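You operate a simulated robot arm through the tools that you are given. There is no shell and no other tool. Be economical: measure what you need, move in short steps, check, and stop when the job is done.

The job below is to be done with a simulated robot arm. You get a single attempt, and the scene is never put back.

TASK
Measure a beaker of rinse into the empty jug on the goods bench.
Fine: fill the beaker to about its line from the spout bottle and tip it all in; spill hardly any; put bottle and beaker back where they were.

The check looks at the end state, three seconds after you hand in, the way a careful person would. Anything else that was tipped, shoved, dropped, spilled or broken makes it a failure.

THE ROBOT
A 6-joint arm with a three-finger gripper, fixed in place. Base frame: the origin is at the foot of the arm, x ahead of it, y to its left, z up; the work surface is at about z = 0.74. Units: m, degrees, N and s.
Its first joint turns from -166.0 to 166.0 degrees. Payload 4.89 kg.
The tool frame sits at the grasp point between the pads (the TCP): z along the fingers, y along the line on which they close. The tips reach 0.03 m beyond it. The gripper opens to 0.164 m. The gripper's body begins 0.125 m behind the TCP.
Orientation is that of the tool frame in the base frame, as a unit quaternion [w, x, y, z]. With the fingers straight down and closing along the base's y, the tool's x points along the base's -x, its y along +y and its z along -z.

THE INTERFACE
- The arm moves only by the tool play_rows. Its argument "commands" is a list of rows, each an object (a shift or turn left out is 0, a gripper value left out holds the last) with "xyz": the shift along the base's x, y, z in mm, a list of three; "delta_rot": the turn, a rotation vector about the base's x, y, z in degrees, a list of three. In form: [{"xyz": [x, y, z], "delta_rot": [ax, ay, az]}, ...]. A call has 1 to 20 rows; each row shifts and turns the commanded pose from where the row before left it. "claw" is the opening, from 0 (shut) to 1 (fully open), set as the call begins (left out, the last holds). Rows are played at 5 a second. More than 0.05 m and 8.6 degrees between two rows, or a gripper value outside its range, and nothing of the call is played. Where a pose cannot be reached the arm comes as near as it can. A force on the tool above 40 N (or 10 N above the force at the start of the call, whichever is more), or a blocked arm, ends the call early, and 0.2 s more pass. The fingers move at their own pace (about 0.108 m/s each) and stop on an object; they squeeze with about 41 N. The grip force told is the motor's: it shows also when the fingers shut on nothing. Time passes only in rows, and 0.2 s behind the last, so rows that do not move let the fingers close. It gives the time, the measured TCP pose, the force on the tool (base axes), the opening and the grip force at its end, in the units of the frame above (readings bear some noise), with the torque about the TCP (base axes, N m) and any sound that the robot's microphone picked up.
- Cameras (640 x 400 px; columns grow to the right, rows downward): "scene" is fixed at [0.3993, 0.6519, 1.4172]; the picture's right is [-0.99, -0.17, 0.00], its down [-0.11, 0.67, -0.73] and it looks along [0.12, -0.72, -0.68] (base axes); focal length 285 px, centre (320, 200). "wrist" rides on the gripper at [0.076, -0.002, -0.152] in the tool frame; the picture's right is [0.02, 1.00, 0.00], its down [-0.88, 0.02, -0.47] and it looks along [-0.47, 0.01, 0.88] (tool axes); focal length 247 px, centre (320, 200). There is no depth. A picture from a camera that has moved, and an enlarged one, comes with that camera's place and axes in the base frame and with its lens.
- get_image(camera): a new picture of that camera. The clock stands still meanwhile.
- lift_body(by): slides the trunk up (or, below 0, down) by that many m; the arm rides with it, the base frame stays. It gives what a move gives, with no picture.
- enlarge(camera, box): a new picture of the part [left, top, right, bottom] of that camera's present view, enlarged. The clock stands still meanwhile.
- sign_off(): hands the job in; it is judged then, once.

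Work in short steps. Places have to be worked out from the pictures, the camera data and where the tool is seen: move nearer, look again, correct. Check each grasp and each placing, and mend what went wrong. You have 120 turns and 64 pictures in all, those below and enlarged ones among them. Open the gripper and draw the arm clear of the work before you hand the job in, unless the task says otherwise; then end with one line.

The tools are called after "Call:" as name(argument=value, ...) on one line, values as JSON. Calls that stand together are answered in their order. play_rows: Moves the arm, as the interface text tells. Its arguments: {"type":"object","properties":{"commands":{"type":"array"},"claw":{"type":"number"}},"required":["commands"]} The other tools are called the same way: lift_body (by) slides the trunk up or down; get_image (camera) takes a picture; enlarge (camera, box) takes an enlarged picture of a part of a camera's view; sign_off () hands the job in.

At the start:

```text
t: 0.0
eef_pos: [0.3567, 0.4296, 1.235]
ee_rot: [-0.001, 0.0, 1.0, -0.001]
contact_force: [-0.3, 0.7, 0.1]
torque: [0.0, 0.04, 0.02]
finger_gap: 0.1642
gripper_force: 0.1
trunk travel left (down, up): [-0.175, 0.215]
```

scene: 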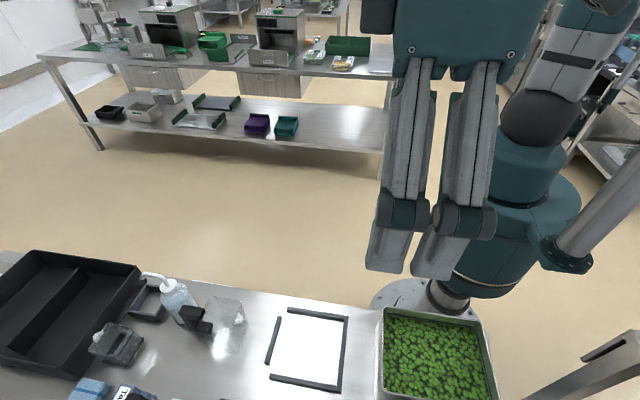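
wrist: 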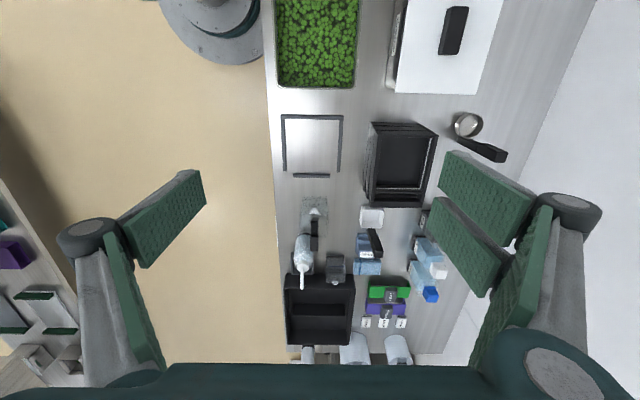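

I start by looking closely at the bench from both cameras to identify bottle, beaker and jug.

Call:
enlarge(camera="scene", box=[60, 240, 380, 400])

Call:
enlarge(camera="wrist", box=[260, 180, 480, 370])

```text
2.00 times, centred on (220, 320) of scene
camera zoom: at [0.3993, 0.6519, 1.4172], right [-0.99, -0.17, 0.0], down [-0.11, 0.67, -0.73], along [0.12, -0.72, -0.68], focal length 571 px, centre (520, -40)
```

zoom: 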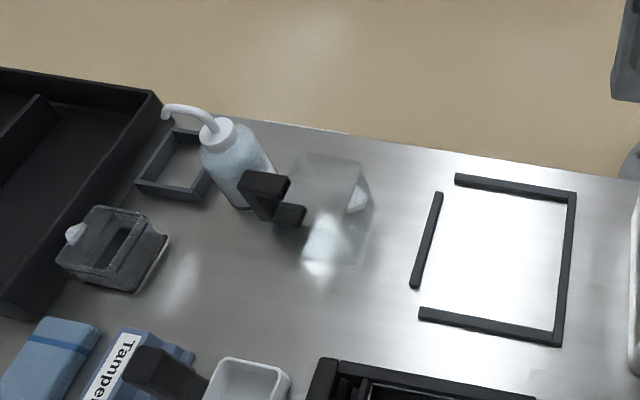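

```text
2.11 times, centred on (370, 275) of wrist
camera zoom: at [0.279, 0.426, 1.3877], right [-0.02, 1.0, 0.0], down [0.88, 0.02, 0.47], along [0.47, 0.01, -0.88], focal length 520 px, centre (215, 42)
```

zoom: 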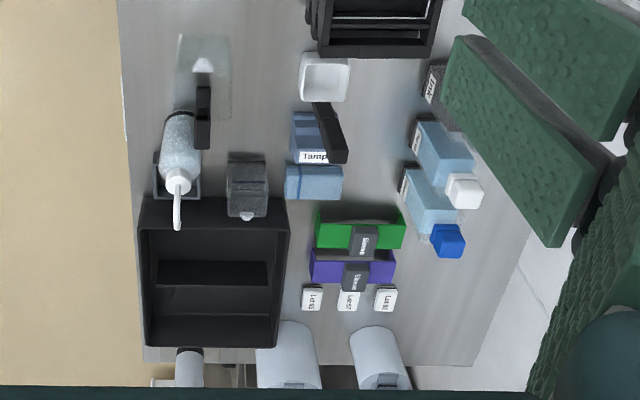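

Bottle seems near (0.73, 0.39), a clear box with black handle near (0.65, 0.42), and a white cup with black handle farther left. I move the wrist camera nearer to identify them.

Call:
play_rows(commands=[{"xyz": [20, 10, -10]}, {"xyz": [30, 10, -20]}, {"xyz": [30, 10, -20]}, {"xyz": [20, 10, -20]}, {"xyz": [0, 0, 0]}])

Call:
enlarge(camera="wrist", box=[220, 60, 480, 222])

Call:
enlarge(camera="wrist", box=[220, 180, 480, 342])

```text
t: 1.2
eef_pos: [0.4569, 0.4725, 1.1651]
ee_rot: [-0.001, -0.001, 1.0, -0.001]
contact_force: [1.3, 0.0, -0.9]
torque: [-0.1, 0.05, 0.0]
finger_gap: 0.1642
gripper_force: 0.0
trunk travel left (down, up): [-0.175, 0.215]
```

```text
2.46 times, centred on (350, 141) of wrist
camera zoom: at [0.38, 0.47, 1.3175], right [-0.02, 1.0, 0.0], down [0.88, 0.02, 0.47], along [0.47, 0.01, -0.88], focal length 608 px, centre (246, 345)
```

zoom: 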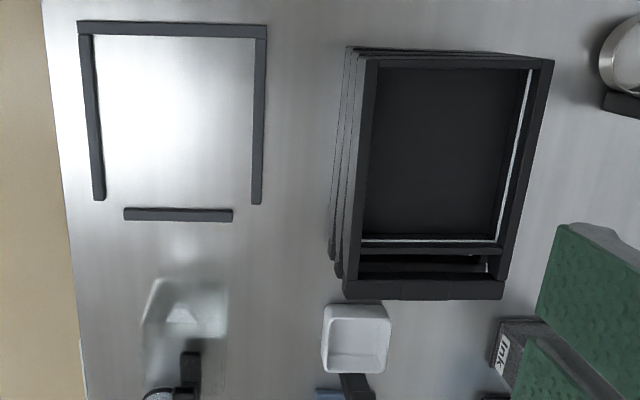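

```text
2.46 times, centred on (350, 261) of wrist
camera zoom: at [0.38, 0.47, 1.3175], right [-0.02, 1.0, 0.0], down [0.88, 0.02, 0.47], along [0.47, 0.01, -0.88], focal length 608 px, centre (246, 50)
```

zoom: 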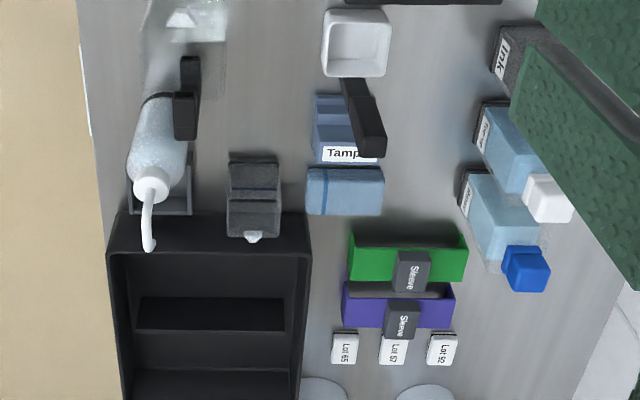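

The clear box with a spout-like lip and a handle may be the jug; the white cup or the grey box may be the beaker. I go closer for a better look.

Call:
play_rows(commands=[{"xyz": [15, -8, -35]}, {"xyz": [15, -8, -35]}, {"xyz": [15, -8, -35]}, {"xyz": [15, -8, -35]}, {"xyz": [15, -8, -30]}, {"xyz": [0, 0, 0]}])

Call:
get_image(camera="wrist")

Call:
enlarge(camera="scene", box=[80, 260, 280, 385])

```text
t: 2.6
eef_pos: [0.5327, 0.4249, 0.9973]
ee_rot: [0.0, 0.0, 1.0, 0.0]
contact_force: [0.7, 0.9, 0.5]
torque: [-0.05, 0.02, -0.01]
finger_gap: 0.1641
gripper_force: 0.0
trunk travel left (down, up): [-0.175, 0.215]
```

```text
57 pictures are left
camera wrist: at [0.455, 0.4232, 1.1497], right [-0.02, 1.0, 0.0], down [0.88, 0.02, 0.47], along [0.47, 0.01, -0.88], focal length 247 px, centre (320, 200)
```

wrist: 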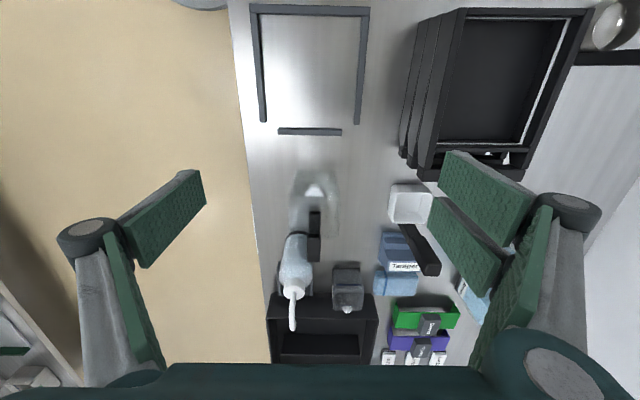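

```text
3.20 times, centred on (180, 322) of scene
camera zoom: at [0.3993, 0.6519, 1.4172], right [-0.99, -0.17, 0.0], down [-0.11, 0.67, -0.73], along [0.12, -0.72, -0.68], focal length 913 px, centre (768, -192)
```

zoom: 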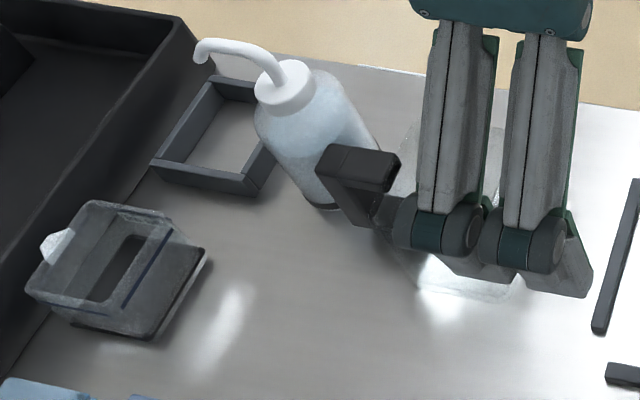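

The small clear box with a blue line and white lip near (0.87, 0.49) is the beaker; the larger clear one with black handle is the jug. I tilt the tool to get a low side view.

Call:
play_rows(commands=[{"xyz": [0, 0, -5], "delta_rot": [0, -7.5, 0]}, {"xyz": [0, 0, -5], "delta_rot": [0, -7.5, 0]}, {"xyz": [0, 0, -5], "delta_rot": [0, -7.5, 0]}, {"xyz": [0, 0, -5], "delta_rot": [0, -7.5, 0]}, {"xyz": [0, 0, -5], "delta_rot": [0, -7.5, 0]}, {"xyz": [0, 0, -5], "delta_rot": [0, -7.5, 0]}, {}])

Call:
get_image(camera="wrist")

Call:
enlarge(camera="wrist", box=[220, 150, 420, 275])

```text
t: 4.2
eef_pos: [0.5306, 0.4288, 0.9645]
ee_rot: [0.383, 0.001, 0.924, 0.0]
contact_force: [0.6, -0.4, 0.0]
torque: [0.04, 0.01, -0.02]
finger_gap: 0.1637
gripper_force: 0.1
trunk travel left (down, up): [-0.175, 0.215]
```

```text
55 pictures are left
camera wrist: at [0.3684, 0.4258, 1.0189], right [-0.02, 1.0, -0.01], down [0.29, 0.02, 0.96], along [0.96, 0.01, -0.29], focal length 247 px, centre (320, 200)
```

wrist: 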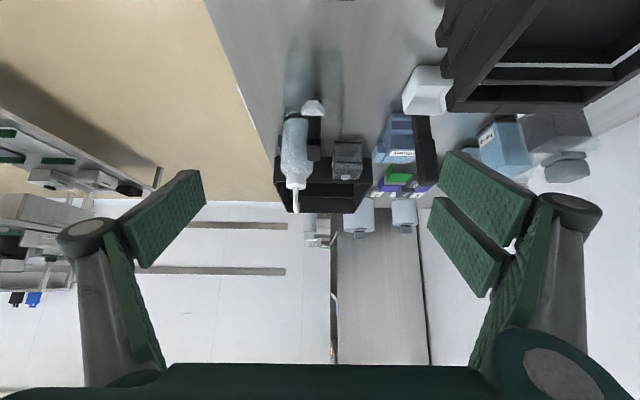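

```text
3.20 times, centred on (320, 212) of wrist
camera zoom: at [0.3684, 0.4258, 1.0189], right [-0.02, 1.0, -0.01], down [0.29, 0.02, 0.96], along [0.96, 0.01, -0.29], focal length 790 px, centre (320, 160)
```

zoom: 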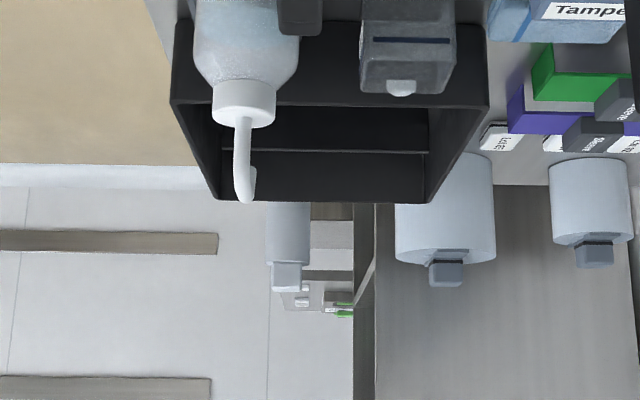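

The blue line runs around the upper beaker wall. I enlarge the jug/bottle/beaker area in this view.

Call:
enlarge(camera="wrist", box=[250, 30, 394, 120])

Call:
enlarge(camera="wrist", box=[260, 90, 404, 180])

Call:
enlarge(camera="scene", box=[80, 260, 280, 385])

```text
4.44 times, centred on (322, 75) of wrist
camera zoom: at [0.3684, 0.4258, 1.0189], right [-0.02, 1.0, -0.01], down [0.29, 0.02, 0.96], along [0.96, 0.01, -0.29], focal length 1098 px, centre (311, 756)
```

zoom: 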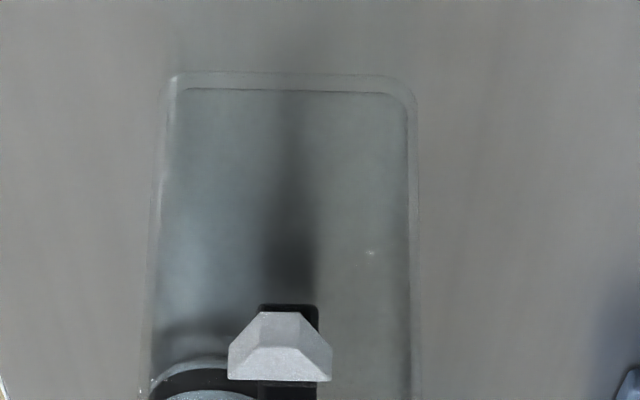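

```text
4.44 times, centred on (332, 135) of wrist
camera zoom: at [0.3684, 0.4258, 1.0189], right [-0.02, 1.0, -0.01], down [0.29, 0.02, 0.96], along [0.96, 0.01, -0.29], focal length 1098 px, centre (267, 489)
```

zoom: 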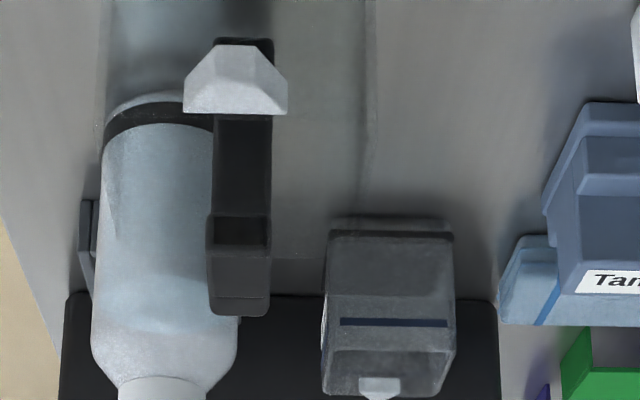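

```text
3.20 times, centred on (180, 322) of scene
camera zoom: at [0.3993, 0.6519, 1.4172], right [-0.99, -0.17, 0.0], down [-0.11, 0.67, -0.73], along [0.12, -0.72, -0.68], focal length 913 px, centre (768, -192)
```

zoom: 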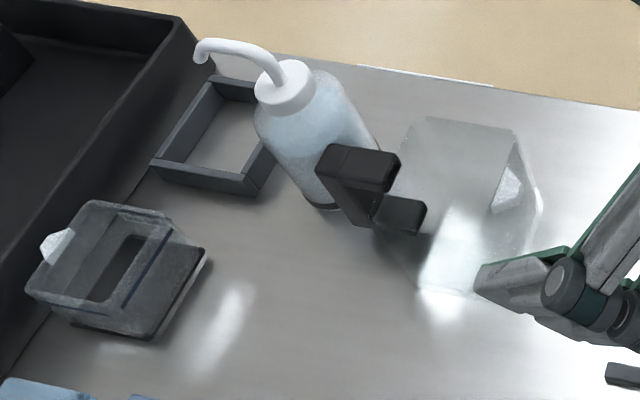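

Jug ≈ x .617–.69, y .385–.455, top z≈.85 (lip toward −x, handle +x to ≈.753); bottle axis ≈ (.774,.39), radius ≈27 mm, spout toward +x; beaker ≈ (.871,.49). I plan to grip the bottle horizontally from the −y side (tool along +y) so a wrist roll tips it; first retreat up and yaw.

Call:
play_rows(commands=[{"xyz": [0, -10, 24], "delta_rot": [0, 7.5, 0]}, {"xyz": [0, -10, 24], "delta_rot": [0, 7.5, 0]}, {"xyz": [0, -10, 24], "delta_rot": [0, 7.5, 0]}, {"xyz": [0, -10, 24], "delta_rot": [0, 7.5, 0]}, {"xyz": [0, -10, 24], "delta_rot": [0, 7.5, 0]}, {"xyz": [0, -10, 24], "delta_rot": [0, 7.5, 0]}, {"xyz": [14, -18, 0], "delta_rot": [0, 0, -7.5]}, {"xyz": [14, -18, 0], "delta_rot": [0, 0, -7.5]}, {"xyz": [14, -18, 0], "delta_rot": [0, 0, -7.5]}, {"xyz": [14, -18, 0], "delta_rot": [0, 0, -7.5]}, {"xyz": [14, -18, 0], "delta_rot": [0, 0, -7.5]}, {"xyz": [14, -18, 0], "delta_rot": [0, 0, -7.5]}, {"xyz": [14, -18, 0], "delta_rot": [0, 0, -7.5]}, {"xyz": [14, -18, 0], "delta_rot": [0, 0, -7.5]}, {"xyz": [14, -18, 0], "delta_rot": [0, 0, -7.5]}, {"xyz": [14, -18, 0], "delta_rot": [0, 0, -7.5]}, {"xyz": [14, -18, 0], "delta_rot": [0, 0, -7.5]}, {"xyz": [14, -18, 0], "delta_rot": [0, 0, -7.5]}])

```text
t: 8.0
eef_pos: [0.6998, 0.1488, 1.1085]
ee_rot: [0.0, 0.708, 0.706, 0.001]
contact_force: [-0.9, 0.4, 0.5]
torque: [-0.08, -0.11, -0.03]
finger_gap: 0.1638
gripper_force: 0.1
trunk travel left (down, up): [-0.175, 0.215]
```

Now I pitch the tool to point along +y while lowering, staying in front of the bench edge (y≈0.30).

Call:
play_rows(commands=[{"xyz": [6, 0, -14], "delta_rot": [7.5, 0, 0]}, {"xyz": [6, 0, -14], "delta_rot": [7.5, 0, 0]}, {"xyz": [6, 0, -14], "delta_rot": [7.5, 0, 0]}, {"xyz": [6, 0, -14], "delta_rot": [7.5, 0, 0]}, {"xyz": [6, 0, -14], "delta_rot": [7.5, 0, 0]}, {"xyz": [6, 0, -14], "delta_rot": [7.5, 0, 0]}, {"xyz": [6, 0, -14], "delta_rot": [7.5, 0, 0]}, {"xyz": [6, 0, -14], "delta_rot": [7.5, 0, 0]}, {"xyz": [6, 0, -14], "delta_rot": [7.5, 0, 0]}, {"xyz": [6, 0, -14], "delta_rot": [7.5, 0, 0]}, {"xyz": [6, 0, -14], "delta_rot": [7.5, 0, 0]}, {"xyz": [6, 0, -14], "delta_rot": [7.5, 0, 0]}, {}])

Call:
get_image(camera="wrist")

```text
t: 10.8
eef_pos: [0.7705, 0.151, 0.9404]
ee_rot: [-0.5, 0.5, 0.499, 0.5]
contact_force: [-0.8, 0.0, 0.3]
torque: [-0.02, 0.0, 0.0]
finger_gap: 0.1637
gripper_force: 0.1
trunk travel left (down, up): [-0.175, 0.215]
```

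```text
50 pictures are left
camera wrist: at [0.7678, -0.0028, 1.0171], right [1.0, 0.0, 0.02], down [0.02, -0.47, -0.88], along [0.01, 0.88, -0.47], focal length 247 px, centre (320, 200)
```

wrist: 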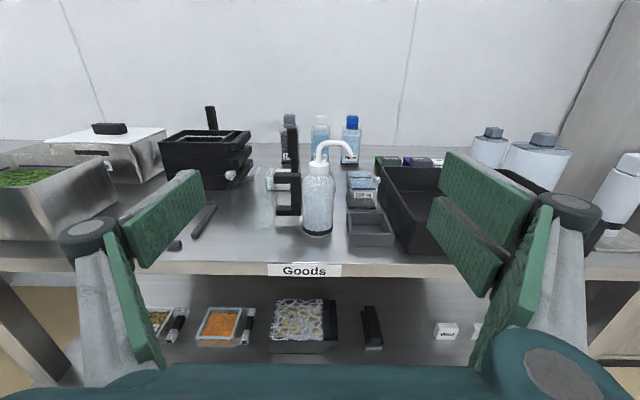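

Excellent upright view; the bench is labelled "Goods". I zoom on the bottle/beaker.

Call:
enlarge(camera="wrist", box=[240, 130, 416, 240])

```text
3.64 times, centred on (328, 185) of wrist
camera zoom: at [0.7678, -0.0028, 1.0171], right [1.0, 0.0, 0.02], down [0.02, -0.47, -0.88], along [0.01, 0.88, -0.47], focal length 898 px, centre (291, 254)
```

zoom: 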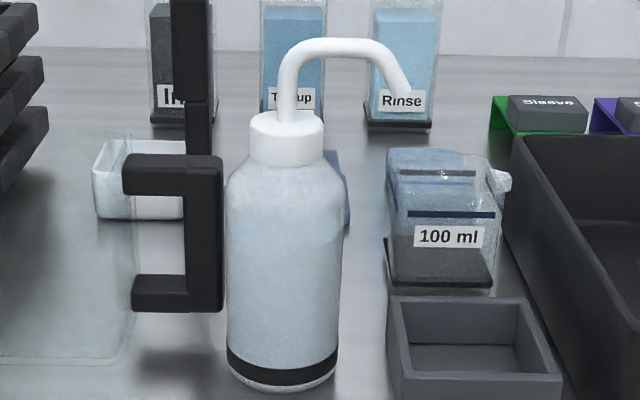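

Bottle axis reads ≈ (.770,.395), jug handle end ≈ x .736 at y≥.405, so tips must stop at y≈.40. I narrow the claw to ~75 mm and approach to y=0.30 at z=0.80, then look again.

Call:
play_rows(claw=0.46, commands=[{"xyz": [0, 0, -35]}, {"xyz": [0, 0, -35]}, {"xyz": [0, 0, -35]}, {"xyz": [0, 0, -35]}, {"xyz": [0, 30, 0]}, {"xyz": [0, 40, 0]}, {"xyz": [0, 40, 0]}, {"xyz": [0, 39, 0]}, {}])

Call:
get_image(camera="wrist")

Call:
enlarge(camera="scene", box=[80, 260, 280, 385])

```text
t: 12.8
eef_pos: [0.8053, 0.2958, 0.8145]
ee_rot: [-0.5, 0.5, 0.501, 0.499]
contact_force: [0.6, -0.3, 0.6]
torque: [0.0, -0.01, -0.01]
finger_gap: 0.0753
gripper_force: 0.1
out of reach, approached as far as the arm can: row 3, 4, 5, 6, 7, 8
trunk travel left (down, up): [-0.175, 0.215]
```

```text
48 pictures are left
camera wrist: at [0.8036, 0.1429, 0.8915], right [1.0, 0.0, 0.02], down [0.02, -0.47, -0.88], along [0.01, 0.88, -0.47], focal length 247 px, centre (320, 200)
```

wrist: 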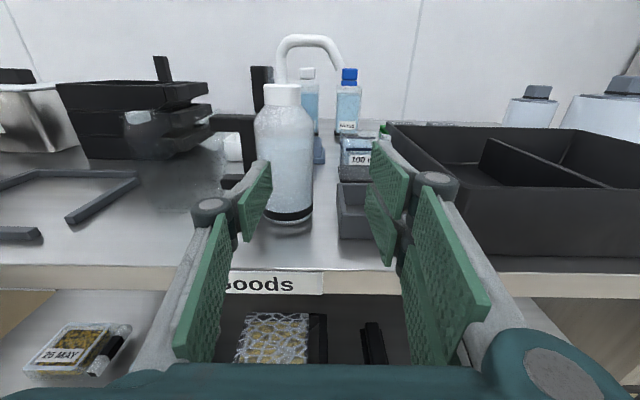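

```text
3.20 times, centred on (180, 322) of scene
camera zoom: at [0.3993, 0.6519, 1.4172], right [-0.99, -0.17, 0.0], down [-0.11, 0.67, -0.73], along [0.12, -0.72, -0.68], focal length 913 px, centre (768, -192)
```

zoom: 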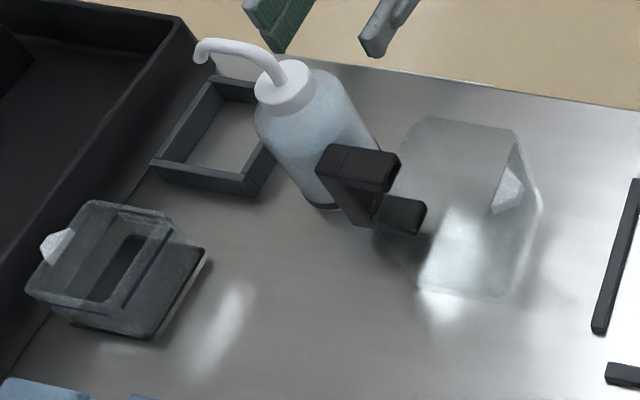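

The horizontal pose at z=.80 is out of reach (x drifted to .805). I back off and up, then lower the trunk so the shoulder is nearer the working height.

Call:
play_rows(commands=[{"xyz": [-9, -40, 0]}, {"xyz": [-9, -30, 25]}, {"xyz": [-9, -30, 35]}, {"xyz": [-8, -30, 35]}, {"xyz": [0, 0, 40]}, {"xyz": [0, 0, 0]}])

Call:
lift_body(by=-0.12)

```text
t: 14.2
eef_pos: [0.7763, 0.1635, 0.9547]
ee_rot: [-0.5, 0.5, 0.499, 0.501]
contact_force: [0.2, -0.4, 0.3]
torque: [0.0, 0.03, 0.01]
finger_gap: 0.0754
gripper_force: 0.0
out of reach, approached as far as the arm can: row 1
trunk travel left (down, up): [-0.175, 0.215]
```

```text
t: 15.7
eef_pos: [0.7767, 0.164, 0.8345]
ee_rot: [0.5, -0.5, -0.5, -0.5]
contact_force: [0.0, -0.2, -0.2]
torque: [-0.03, -0.01, 0.0]
finger_gap: 0.0756
gripper_force: 0.1
trunk travel left (down, up): [-0.055, 0.335]
```

Trunk lowered, TCP at (.777,.164,.8345). I move to (.770,.30,.80) and check that it's reachable.

Call:
play_rows(commands=[{"xyz": [-7, 0, -34]}, {"xyz": [0, 45, 0]}, {"xyz": [0, 45, 0]}, {"xyz": [0, 46, 0]}, {}])

Call:
get_image(camera="wrist")

```text
t: 16.9
eef_pos: [0.767, 0.2983, 0.8029]
ee_rot: [0.5, -0.5, -0.5, -0.5]
contact_force: [-0.6, -1.2, 0.1]
torque: [-0.02, -0.01, 0.04]
finger_gap: 0.0753
gripper_force: 0.1
trunk travel left (down, up): [-0.055, 0.335]
```

```text
46 pictures are left
camera wrist: at [0.7642, 0.1458, 0.8802], right [1.0, 0.0, 0.02], down [0.02, -0.47, -0.88], along [0.01, 0.88, -0.47], focal length 247 px, centre (320, 200)
```

wrist: 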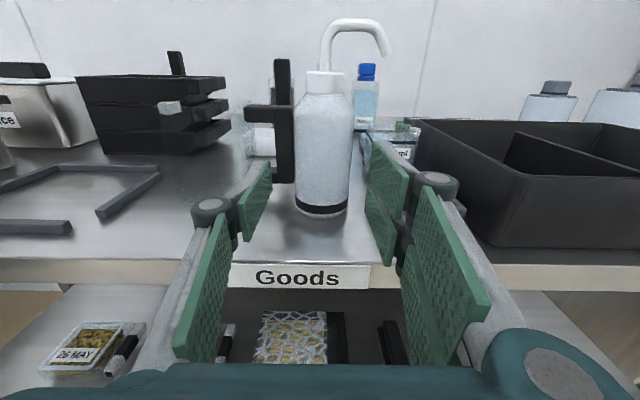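

Reachable. Handle's near face triangulates to y≈.4075, bottle centre ≈ (.770,.3965). I move in to TCP y≈.371 (tips ≈.401) and check before closing.

Call:
play_rows(commands=[{"xyz": [3, 25, 0]}, {"xyz": [0, 25, 0]}, {"xyz": [0, 15, 0]}, {"xyz": [0, 8, 0]}, {}])

Call:
get_image(camera="wrist")

Call:
enlarge(camera="scene", box=[120, 260, 280, 360])

```text
t: 18.1
eef_pos: [0.7718, 0.3745, 0.8004]
ee_rot: [-0.5, 0.5, 0.5, 0.5]
contact_force: [-0.1, -0.2, 0.0]
torque: [0.0, 0.06, 0.01]
finger_gap: 0.0752
gripper_force: 0.0
trunk travel left (down, up): [-0.055, 0.335]
```

```text
45 pictures are left
camera wrist: at [0.7691, 0.2199, 0.8778], right [1.0, 0.0, 0.02], down [0.02, -0.47, -0.88], along [0.01, 0.88, -0.47], focal length 247 px, centre (320, 200)
```

wrist: 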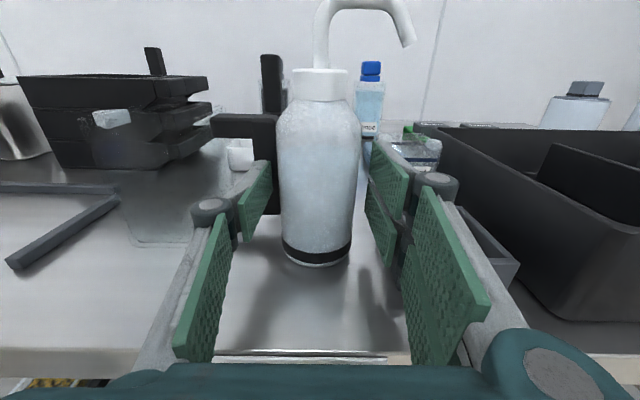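

```text
4.00 times, centred on (200, 310) of scene
camera zoom: at [0.3993, 0.6519, 1.4172], right [-0.99, -0.17, 0.0], down [-0.11, 0.67, -0.73], along [0.12, -0.72, -0.68], focal length 1141 px, centre (800, -240)
```

zoom: 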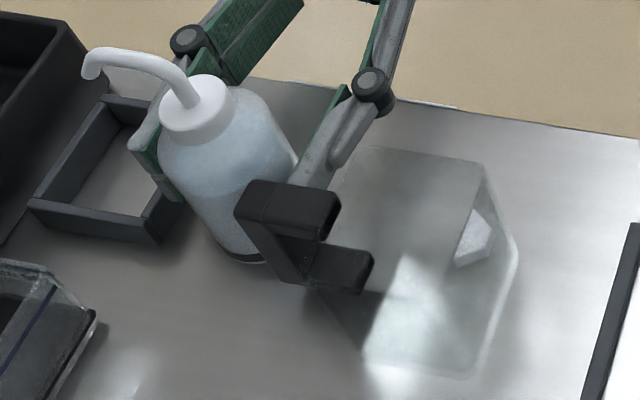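

Fingers straddle the bottle without contact. I close in a gentle position step (≈57 mm) to see contact and force.

Call:
play_rows(claw=0.35, commands=[{}, {}, {}])

Call:
enlarge(camera="scene", box=[120, 260, 280, 360])

```text
t: 18.9
eef_pos: [0.7713, 0.3723, 0.8011]
ee_rot: [-0.499, 0.502, 0.499, 0.5]
contact_force: [-0.2, 0.6, 0.3]
torque: [0.0, 0.01, 0.0]
finger_gap: 0.0573
gripper_force: 0.1
trunk travel left (down, up): [-0.055, 0.335]
```

```text
4.00 times, centred on (200, 310) of scene
camera zoom: at [0.3993, 0.6519, 1.4172], right [-0.99, -0.17, 0.0], down [-0.11, 0.67, -0.73], along [0.12, -0.72, -0.68], focal length 1141 px, centre (800, -240)
```

zoom: 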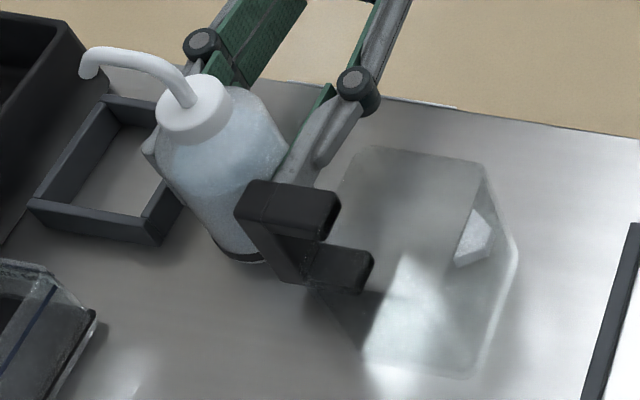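

Gap is 57 mm with no force; I close a little further.

Call:
play_rows(claw=0.325, commands=[{}, {}])

Call:
play_rows(claw=0.3, commands=[{}, {}])

```text
t: 19.5
eef_pos: [0.7705, 0.3735, 0.7998]
ee_rot: [-0.499, 0.501, 0.499, 0.501]
contact_force: [0.6, -0.2, 0.4]
torque: [-0.02, -0.12, -0.07]
finger_gap: 0.0559
gripper_force: 41.5
trunk travel left (down, up): [-0.055, 0.335]
```

```text
t: 20.1
eef_pos: [0.7734, 0.3728, 0.8009]
ee_rot: [-0.499, 0.501, 0.499, 0.5]
contact_force: [0.4, 0.4, 0.1]
torque: [0.0, -0.15, 0.0]
finger_gap: 0.0563
gripper_force: 40.9
trunk travel left (down, up): [-0.055, 0.335]
```

Gripped at 56 mm with 41 N. I check whether squeezing made any liquid leave the spout, before lifting.

Call:
enlarge(camera="scene", box=[80, 260, 280, 385])

```text
3.20 times, centred on (180, 322) of scene
camera zoom: at [0.3993, 0.6519, 1.4172], right [-0.99, -0.17, 0.0], down [-0.11, 0.67, -0.73], along [0.12, -0.72, -0.68], focal length 913 px, centre (768, -192)
```

zoom: 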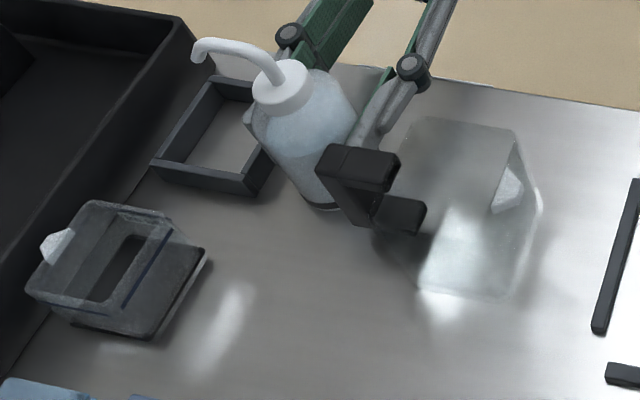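

No liquid escaped. Bottle home is TCP (.771,.373,.800). I lift it straight up 150 mm and check the load.

Call:
play_rows(commands=[{"xyz": [0, 0, 15]}, {"xyz": [0, 0, 30]}, {"xyz": [0, 0, 35]}, {"xyz": [0, 0, 35]}, {"xyz": [0, 0, 35]}, {}, {}])

Call:
get_image(camera="wrist")

Call:
get_image(camera="scene")

```text
t: 21.7
eef_pos: [0.7726, 0.3718, 0.9473]
ee_rot: [-0.501, 0.499, 0.501, 0.499]
contact_force: [0.1, 0.1, -2.6]
torque: [-0.05, -0.01, -0.02]
finger_gap: 0.0562
gripper_force: 41.2
trunk travel left (down, up): [-0.055, 0.335]
```

```text
41 pictures are left
camera wrist: at [0.77, 0.2186, 1.0252], right [1.0, 0.0, 0.02], down [0.02, -0.47, -0.88], along [0.01, 0.88, -0.47], focal length 247 px, centre (320, 200)
```

wrist: 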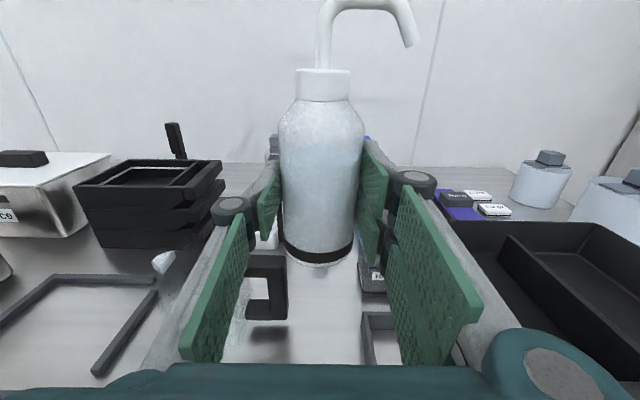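

```text
40 pictures are left
```

scene: 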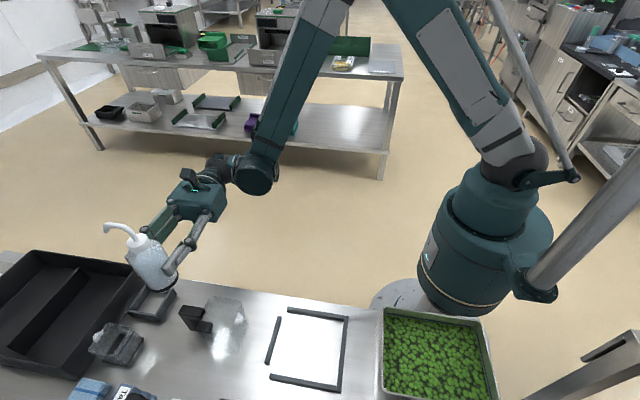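

Bottle is held firmly, ~2.6 N. I carry it upright so the spout tip is above the beaker centre (≈ .867,.495).

Call:
play_rows(commands=[{"xyz": [10, 25, 0]}, {"xyz": [10, 25, 0]}, {"xyz": [11, 25, 0]}, {"xyz": [11, 24, 0]}, {}, {}])

Call:
enlarge(camera="scene", box=[40, 200, 280, 350])

Call:
get_image(camera="wrist")

```text
t: 23.1
eef_pos: [0.8148, 0.4736, 0.9488]
ee_rot: [-0.5, 0.5, 0.5, 0.501]
contact_force: [-1.4, 0.1, -1.6]
torque: [-0.08, -0.01, 0.0]
finger_gap: 0.0555
gripper_force: 40.7
trunk travel left (down, up): [-0.055, 0.335]
```

```text
2.67 times, centred on (160, 275) of scene
camera zoom: at [0.3993, 0.6519, 1.4172], right [-0.99, -0.17, 0.0], down [-0.11, 0.67, -0.73], along [0.12, -0.72, -0.68], focal length 761 px, centre (747, 0)
```

zoom: 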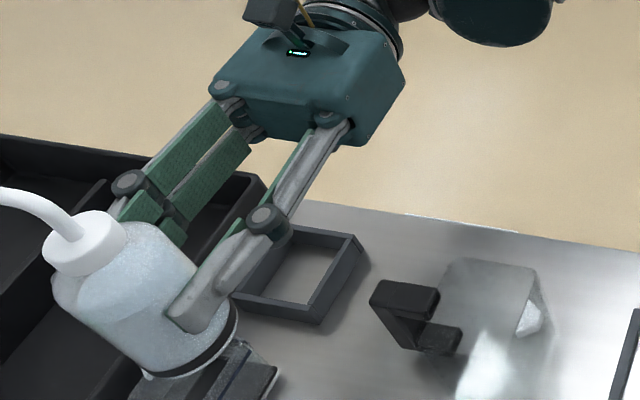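

```text
38 pictures are left
camera wrist: at [0.8123, 0.3207, 1.0254], right [1.0, 0.0, 0.02], down [0.02, -0.47, -0.88], along [0.01, 0.88, -0.47], focal length 247 px, centre (320, 200)
```

wrist: 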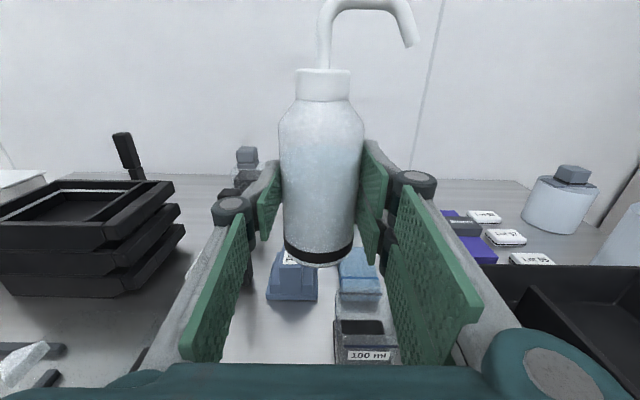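

The beaker is visible below; I enlarge to locate its rim precisely.

Call:
enlarge(camera="wrist", box=[290, 290, 434, 380])

```text
4.44 times, centred on (362, 335) of wrist
camera zoom: at [0.8123, 0.3207, 1.0254], right [1.0, 0.0, 0.02], down [0.02, -0.47, -0.88], along [0.01, 0.88, -0.47], focal length 1098 px, centre (133, -400)
```

zoom: 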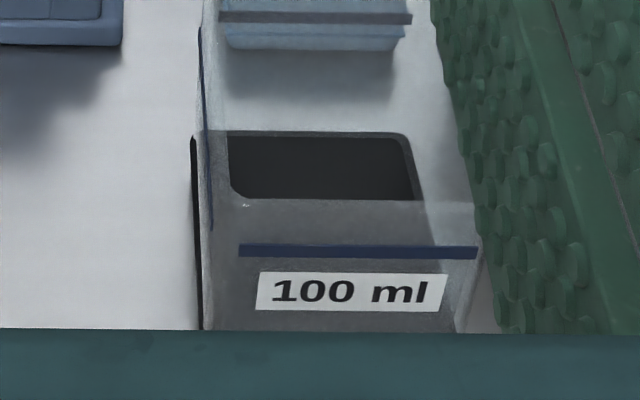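

Rim: x .833–.893, y .47–.525, z≈.80; line at z≈.779. Now I tilt the bottle in steps about +y to 45° while keeping the tip above the beaker centre and lowering to ~.87.

Call:
play_rows(commands=[{"xyz": [-11.3, 0, -20.7], "delta_rot": [0, 7.5, 0]}, {"xyz": [-10.2, 0, -19.4], "delta_rot": [0, 7.5, 0]}, {"xyz": [-9, 0, -18.1], "delta_rot": [0, 7.5, 0]}, {"xyz": [-7.5, 0, -16.9], "delta_rot": [0, 7.5, 0]}, {"xyz": [-6, 0, -16.1], "delta_rot": [0, 7.5, 0]}, {"xyz": [-4.4, 0, -15.5], "delta_rot": [0, 7.5, 0]}])

Call:
enlarge(camera="scene", box=[40, 220, 280, 370])

Call:
get_image(camera="wrist")

```text
t: 24.5
eef_pos: [0.7642, 0.4721, 0.841]
ee_rot: [-0.653, 0.654, 0.27, 0.271]
contact_force: [-1.0, -0.6, -2.4]
torque: [-0.1, 0.02, -0.08]
finger_gap: 0.0559
gripper_force: 40.8
trunk travel left (down, up): [-0.055, 0.335]
```

```text
2.67 times, centred on (160, 295) of scene
camera zoom: at [0.3993, 0.6519, 1.4172], right [-0.99, -0.17, 0.0], down [-0.11, 0.67, -0.73], along [0.12, -0.72, -0.68], focal length 761 px, centre (747, -53)
```

zoom: 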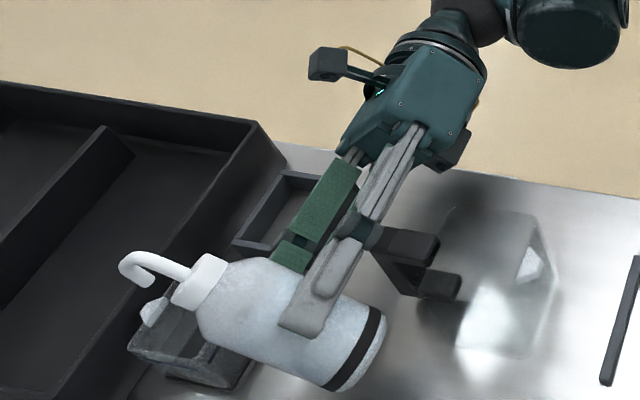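

```text
35 pictures are left
camera wrist: at [0.8164, 0.3185, 0.8974], right [0.72, 0.0, -0.69], down [-0.61, -0.47, -0.63], along [-0.33, 0.88, -0.34], focal length 247 px, centre (320, 200)
```

wrist: 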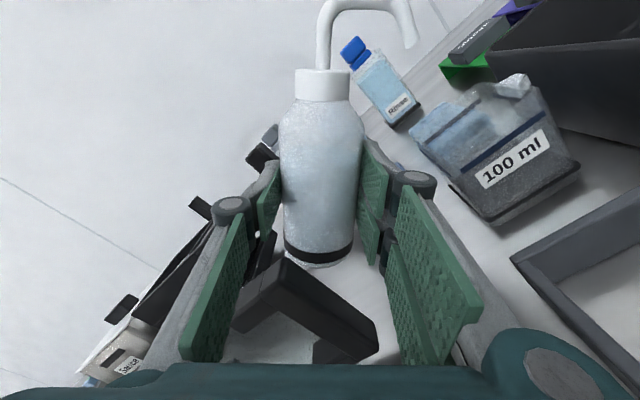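

No flow at 45°, spout tip is over the beaker. I continue to 60°, lowering the tip to ≈.84.

Call:
play_rows(commands=[{"xyz": [-1.5, 0, -0.5], "delta_rot": [0, 7.5, 0]}, {"xyz": [0, 0, -0.5], "delta_rot": [0, 7.5, 0]}])

Call:
enlarge(camera="scene", box=[60, 270, 220, 370])

```text
t: 25.1
eef_pos: [0.7641, 0.4718, 0.8402]
ee_rot: [-0.682, 0.684, 0.182, 0.183]
contact_force: [0.0, 0.7, -4.1]
torque: [-0.03, -0.01, 0.02]
finger_gap: 0.0558
gripper_force: 40.7
trunk travel left (down, up): [-0.055, 0.335]
```

```text
4.00 times, centred on (140, 320) of scene
camera zoom: at [0.3993, 0.6519, 1.4172], right [-0.99, -0.17, 0.0], down [-0.11, 0.67, -0.73], along [0.12, -0.72, -0.68], focal length 1141 px, centre (1040, -280)
```

zoom: 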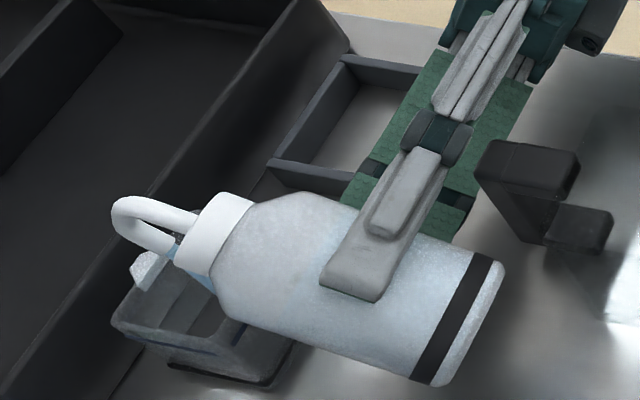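

There may be a blue stream at the spout tip; I check the wrist view.

Call:
get_image(camera="wrist")

```text
33 pictures are left
camera wrist: at [0.8282, 0.3189, 0.8811], right [0.52, 0.0, -0.86], down [-0.75, -0.47, -0.46], along [-0.4, 0.88, -0.25], focal length 247 px, centre (320, 200)
```

wrist: 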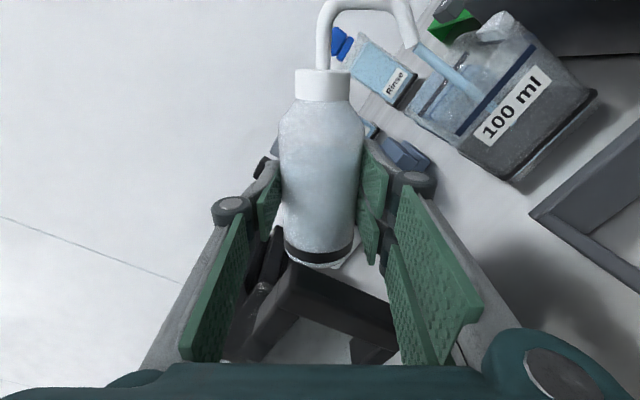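

Liquid is flowing. I enlarge to verify it lands within the beaker before passing more time.

Call:
enlarge(camera="wrist", box=[380, 0, 620, 190])

```text
2.11 times, centred on (500, 95) of wrist
camera zoom: at [0.8282, 0.3189, 0.8811], right [0.52, 0.0, -0.86], down [-0.75, -0.47, -0.46], along [-0.4, 0.88, -0.25], focal length 520 px, centre (-59, 421)
```

zoom: 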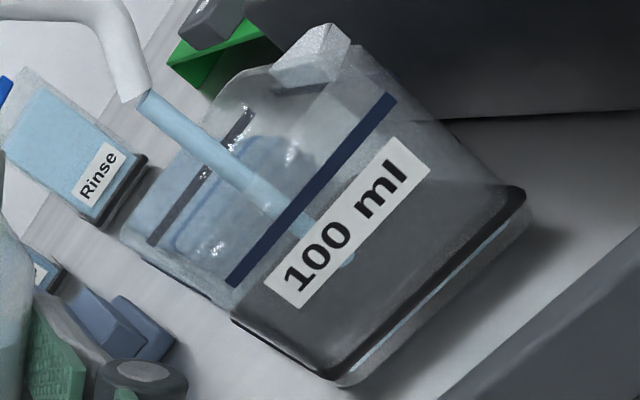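

The stream lands inside, near the floor's middle. I hold 0.8 s and look at the level.

Call:
play_rows(commands=[{}, {}, {}])

Call:
enlarge(camera="wrist", box=[380, 0, 620, 190])

```text
t: 25.9
eef_pos: [0.7636, 0.473, 0.8413]
ee_rot: [-0.683, 0.684, 0.183, 0.183]
contact_force: [0.0, 0.2, -2.6]
torque: [-0.03, -0.01, 0.0]
finger_gap: 0.0561
gripper_force: 41.5
trunk travel left (down, up): [-0.055, 0.335]
```

```text
2.11 times, centred on (500, 95) of wrist
camera zoom: at [0.8282, 0.3189, 0.8813], right [0.52, 0.0, -0.86], down [-0.75, -0.47, -0.46], along [-0.4, 0.88, -0.25], focal length 520 px, centre (-59, 421)
```

zoom: 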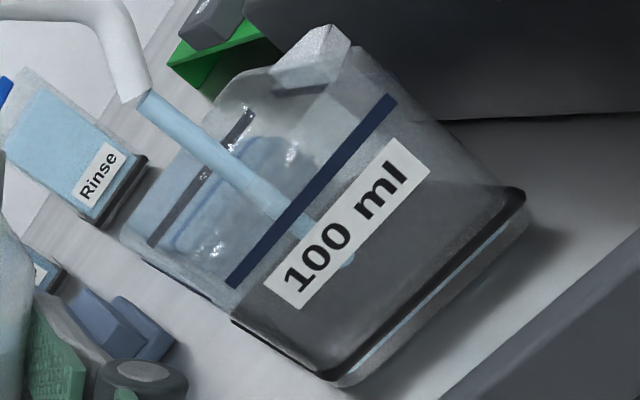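

Flow is slow. I wait 2.2 s more and look again.

Call:
play_rows(commands=[{}, {}, {}, {}, {}, {}, {}, {}, {}, {}])

Call:
enlarge(camera="wrist", box=[380, 0, 620, 190])

```text
t: 28.1
eef_pos: [0.7644, 0.4718, 0.8415]
ee_rot: [-0.682, 0.684, 0.183, 0.183]
contact_force: [0.1, -0.2, -2.8]
torque: [-0.01, 0.01, 0.0]
finger_gap: 0.0557
gripper_force: 40.8
trunk travel left (down, up): [-0.055, 0.335]
```

```text
2.11 times, centred on (500, 95) of wrist
camera zoom: at [0.8282, 0.3189, 0.8813], right [0.52, 0.0, -0.86], down [-0.75, -0.47, -0.46], along [-0.4, 0.88, -0.25], focal length 520 px, centre (-59, 421)
```

zoom: 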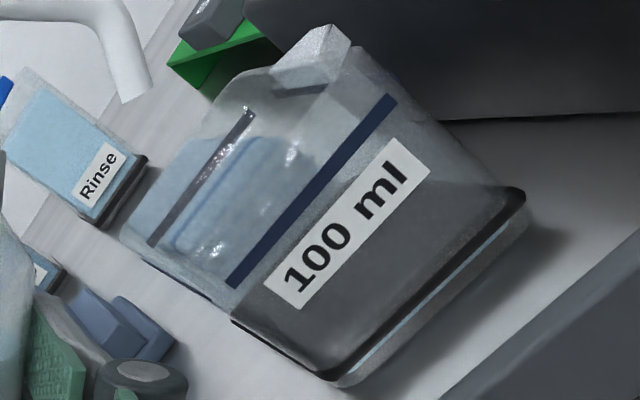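

The flow stopped by itself as the bottle level fell; tip is right over the centre and the stream fell straight. I tilt 7.5° more with the tip fixed and hold 1 s.

Call:
play_rows(commands=[{"xyz": [1, 0, 13], "delta_rot": [0, 7.5, 0]}, {}, {}, {}, {}])

Call:
enlarge(camera="wrist", box=[380, 0, 620, 190])

```text
t: 29.3
eef_pos: [0.7652, 0.471, 0.8553]
ee_rot: [-0.693, 0.694, 0.139, 0.139]
contact_force: [-0.2, 0.0, -2.1]
torque: [-0.02, 0.0, 0.0]
finger_gap: 0.0557
gripper_force: 41.1
trunk travel left (down, up): [-0.055, 0.335]
```

```text
2.11 times, centred on (500, 95) of wrist
camera zoom: at [0.8338, 0.3184, 0.8858], right [0.4, 0.0, -0.92], down [-0.81, -0.47, -0.35], along [-0.43, 0.88, -0.19], focal length 520 px, centre (-59, 421)
```

zoom: 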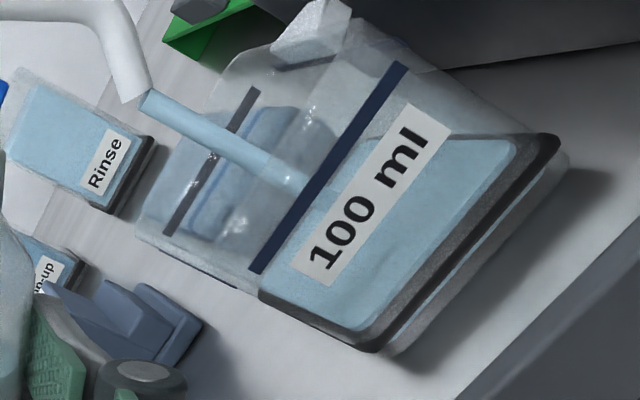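

Liquid now shows in the beaker, still well below the line. I hold 2 s more.

Call:
play_rows(commands=[{}, {}, {}, {}, {}, {}, {}, {}, {}])

Call:
enlarge(camera="wrist", box=[380, 0, 620, 190])

```text
t: 31.3
eef_pos: [0.7655, 0.4714, 0.8548]
ee_rot: [-0.692, 0.695, 0.138, 0.138]
contact_force: [-1.2, 0.7, -1.2]
torque: [-0.04, 0.0, -0.01]
finger_gap: 0.0558
gripper_force: 41.1
trunk travel left (down, up): [-0.055, 0.335]
```

```text
2.11 times, centred on (500, 95) of wrist
camera zoom: at [0.8338, 0.3184, 0.8858], right [0.4, 0.0, -0.92], down [-0.81, -0.47, -0.35], along [-0.43, 0.88, -0.19], focal length 520 px, centre (-59, 421)
```

zoom: 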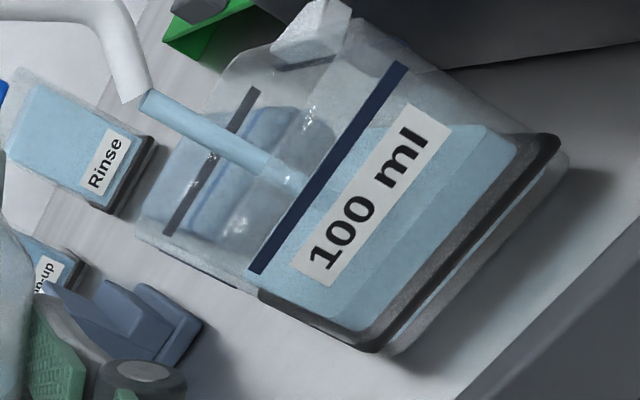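

Roughly 30% of the line now, ≈10 ml/s. I hold about 3 s more.

Call:
play_rows(commands=[{}, {}, {}, {}, {}, {}, {}, {}, {}, {}, {}, {}, {}, {}])

Call:
enlarge(camera="wrist", box=[380, 0, 620, 190])

```text
t: 34.3
eef_pos: [0.7654, 0.4718, 0.8549]
ee_rot: [-0.693, 0.694, 0.138, 0.137]
contact_force: [0.7, 0.2, -1.5]
torque: [-0.05, -0.02, 0.0]
finger_gap: 0.0559
gripper_force: 40.9
trunk travel left (down, up): [-0.055, 0.335]
```

```text
2.11 times, centred on (500, 95) of wrist
camera zoom: at [0.8338, 0.3184, 0.8858], right [0.4, 0.0, -0.92], down [-0.81, -0.47, -0.35], along [-0.43, 0.88, -0.19], focal length 520 px, centre (-59, 421)
```

zoom: 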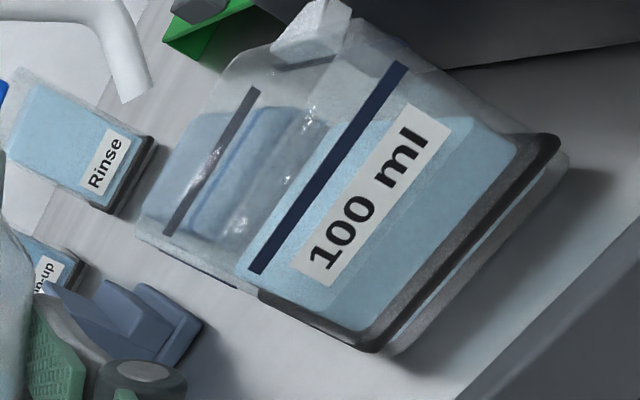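

Stopped again at ≈40%. I tilt another 7.5° (to 75°) and hold 2 s.

Call:
play_rows(commands=[{"xyz": [2.7, 0, 13.3], "delta_rot": [0, 7.5, 0]}, {}, {}, {}, {}, {}, {}, {}, {}, {}])

Call:
enlarge(camera="wrist", box=[380, 0, 620, 190])

```text
t: 36.5
eef_pos: [0.7681, 0.4706, 0.868]
ee_rot: [0.701, -0.701, -0.092, -0.092]
contact_force: [0.2, -0.3, -2.4]
torque: [0.01, 0.02, 0.02]
finger_gap: 0.056
gripper_force: 41.4
trunk travel left (down, up): [-0.055, 0.335]
```

```text
2.11 times, centred on (500, 95) of wrist
camera zoom: at [0.8404, 0.3173, 0.8905], right [0.28, 0.0, -0.96], down [-0.85, -0.47, -0.25], along [-0.45, 0.88, -0.13], focal length 520 px, centre (-59, 421)
```

zoom: 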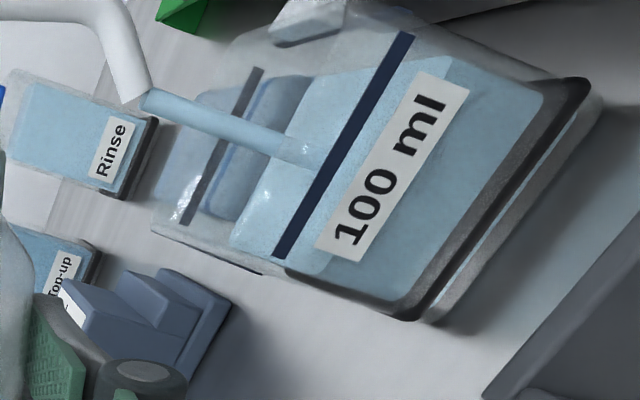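

Now about 65–70% of the line. I hold 1.2 s and check.

Call:
play_rows(commands=[{}, {}, {}, {}, {}])

Call:
enlarge(camera="wrist", box=[380, 0, 620, 190])

```text
t: 37.7
eef_pos: [0.7673, 0.4709, 0.8684]
ee_rot: [0.701, -0.701, -0.093, -0.093]
contact_force: [0.2, -0.1, -1.6]
torque: [0.0, 0.01, -0.02]
finger_gap: 0.0557
gripper_force: 41.0
trunk travel left (down, up): [-0.055, 0.335]
```

```text
2.11 times, centred on (500, 95) of wrist
camera zoom: at [0.8404, 0.3173, 0.8905], right [0.28, 0.0, -0.96], down [-0.85, -0.47, -0.25], along [-0.45, 0.88, -0.13], focal length 520 px, centre (-59, 421)
```

zoom: 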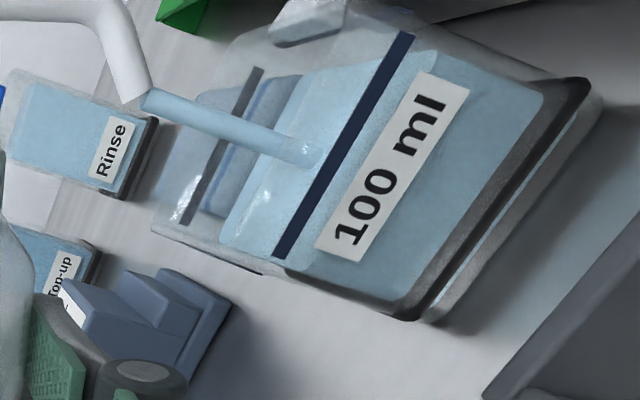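

≈80%. The flow is slowing; hold another 1.6 s.

Call:
play_rows(commands=[{}, {}, {}, {}, {}, {}, {}])

Call:
enlarge(camera="wrist", box=[380, 0, 620, 190])

```text
t: 39.3
eef_pos: [0.7677, 0.4712, 0.8684]
ee_rot: [0.701, -0.701, -0.092, -0.092]
contact_force: [0.8, 0.8, -2.0]
torque: [-0.03, 0.01, 0.0]
finger_gap: 0.0556
gripper_force: 40.7
trunk travel left (down, up): [-0.055, 0.335]
```

```text
2.11 times, centred on (500, 95) of wrist
camera zoom: at [0.8403, 0.3173, 0.8905], right [0.28, 0.0, -0.96], down [-0.85, -0.47, -0.25], along [-0.45, 0.88, -0.13], focal length 520 px, centre (-59, 421)
```

zoom: 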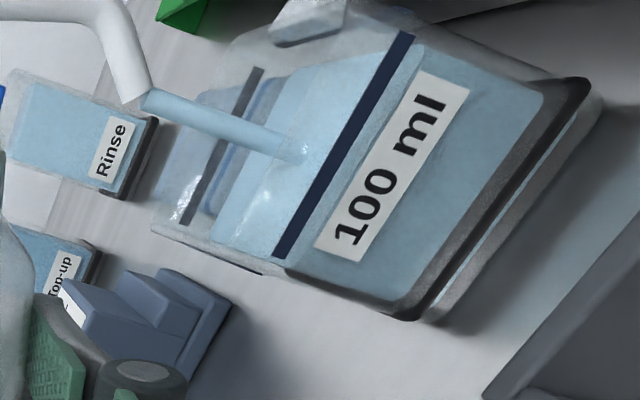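

≈87–90%. I hold 1.6 s more.

Call:
play_rows(commands=[{}, {}, {}, {}, {}, {}, {}])

Call:
enlarge(camera="wrist", box=[380, 0, 620, 190])

```text
t: 40.9
eef_pos: [0.7692, 0.4711, 0.8674]
ee_rot: [0.701, -0.701, -0.093, -0.092]
contact_force: [-0.4, 0.4, 0.0]
torque: [-0.05, -0.02, 0.05]
finger_gap: 0.0555
gripper_force: 41.3
trunk travel left (down, up): [-0.055, 0.335]
```

```text
2.11 times, centred on (500, 95) of wrist
camera zoom: at [0.8404, 0.3173, 0.8905], right [0.28, 0.0, -0.96], down [-0.85, -0.47, -0.25], along [-0.45, 0.88, -0.13], focal length 520 px, centre (-59, 421)
```

zoom: 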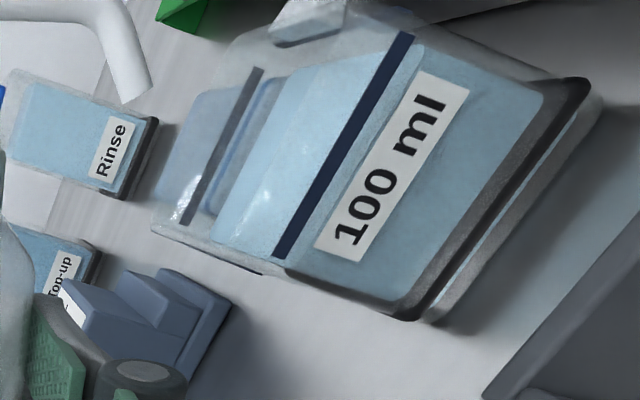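

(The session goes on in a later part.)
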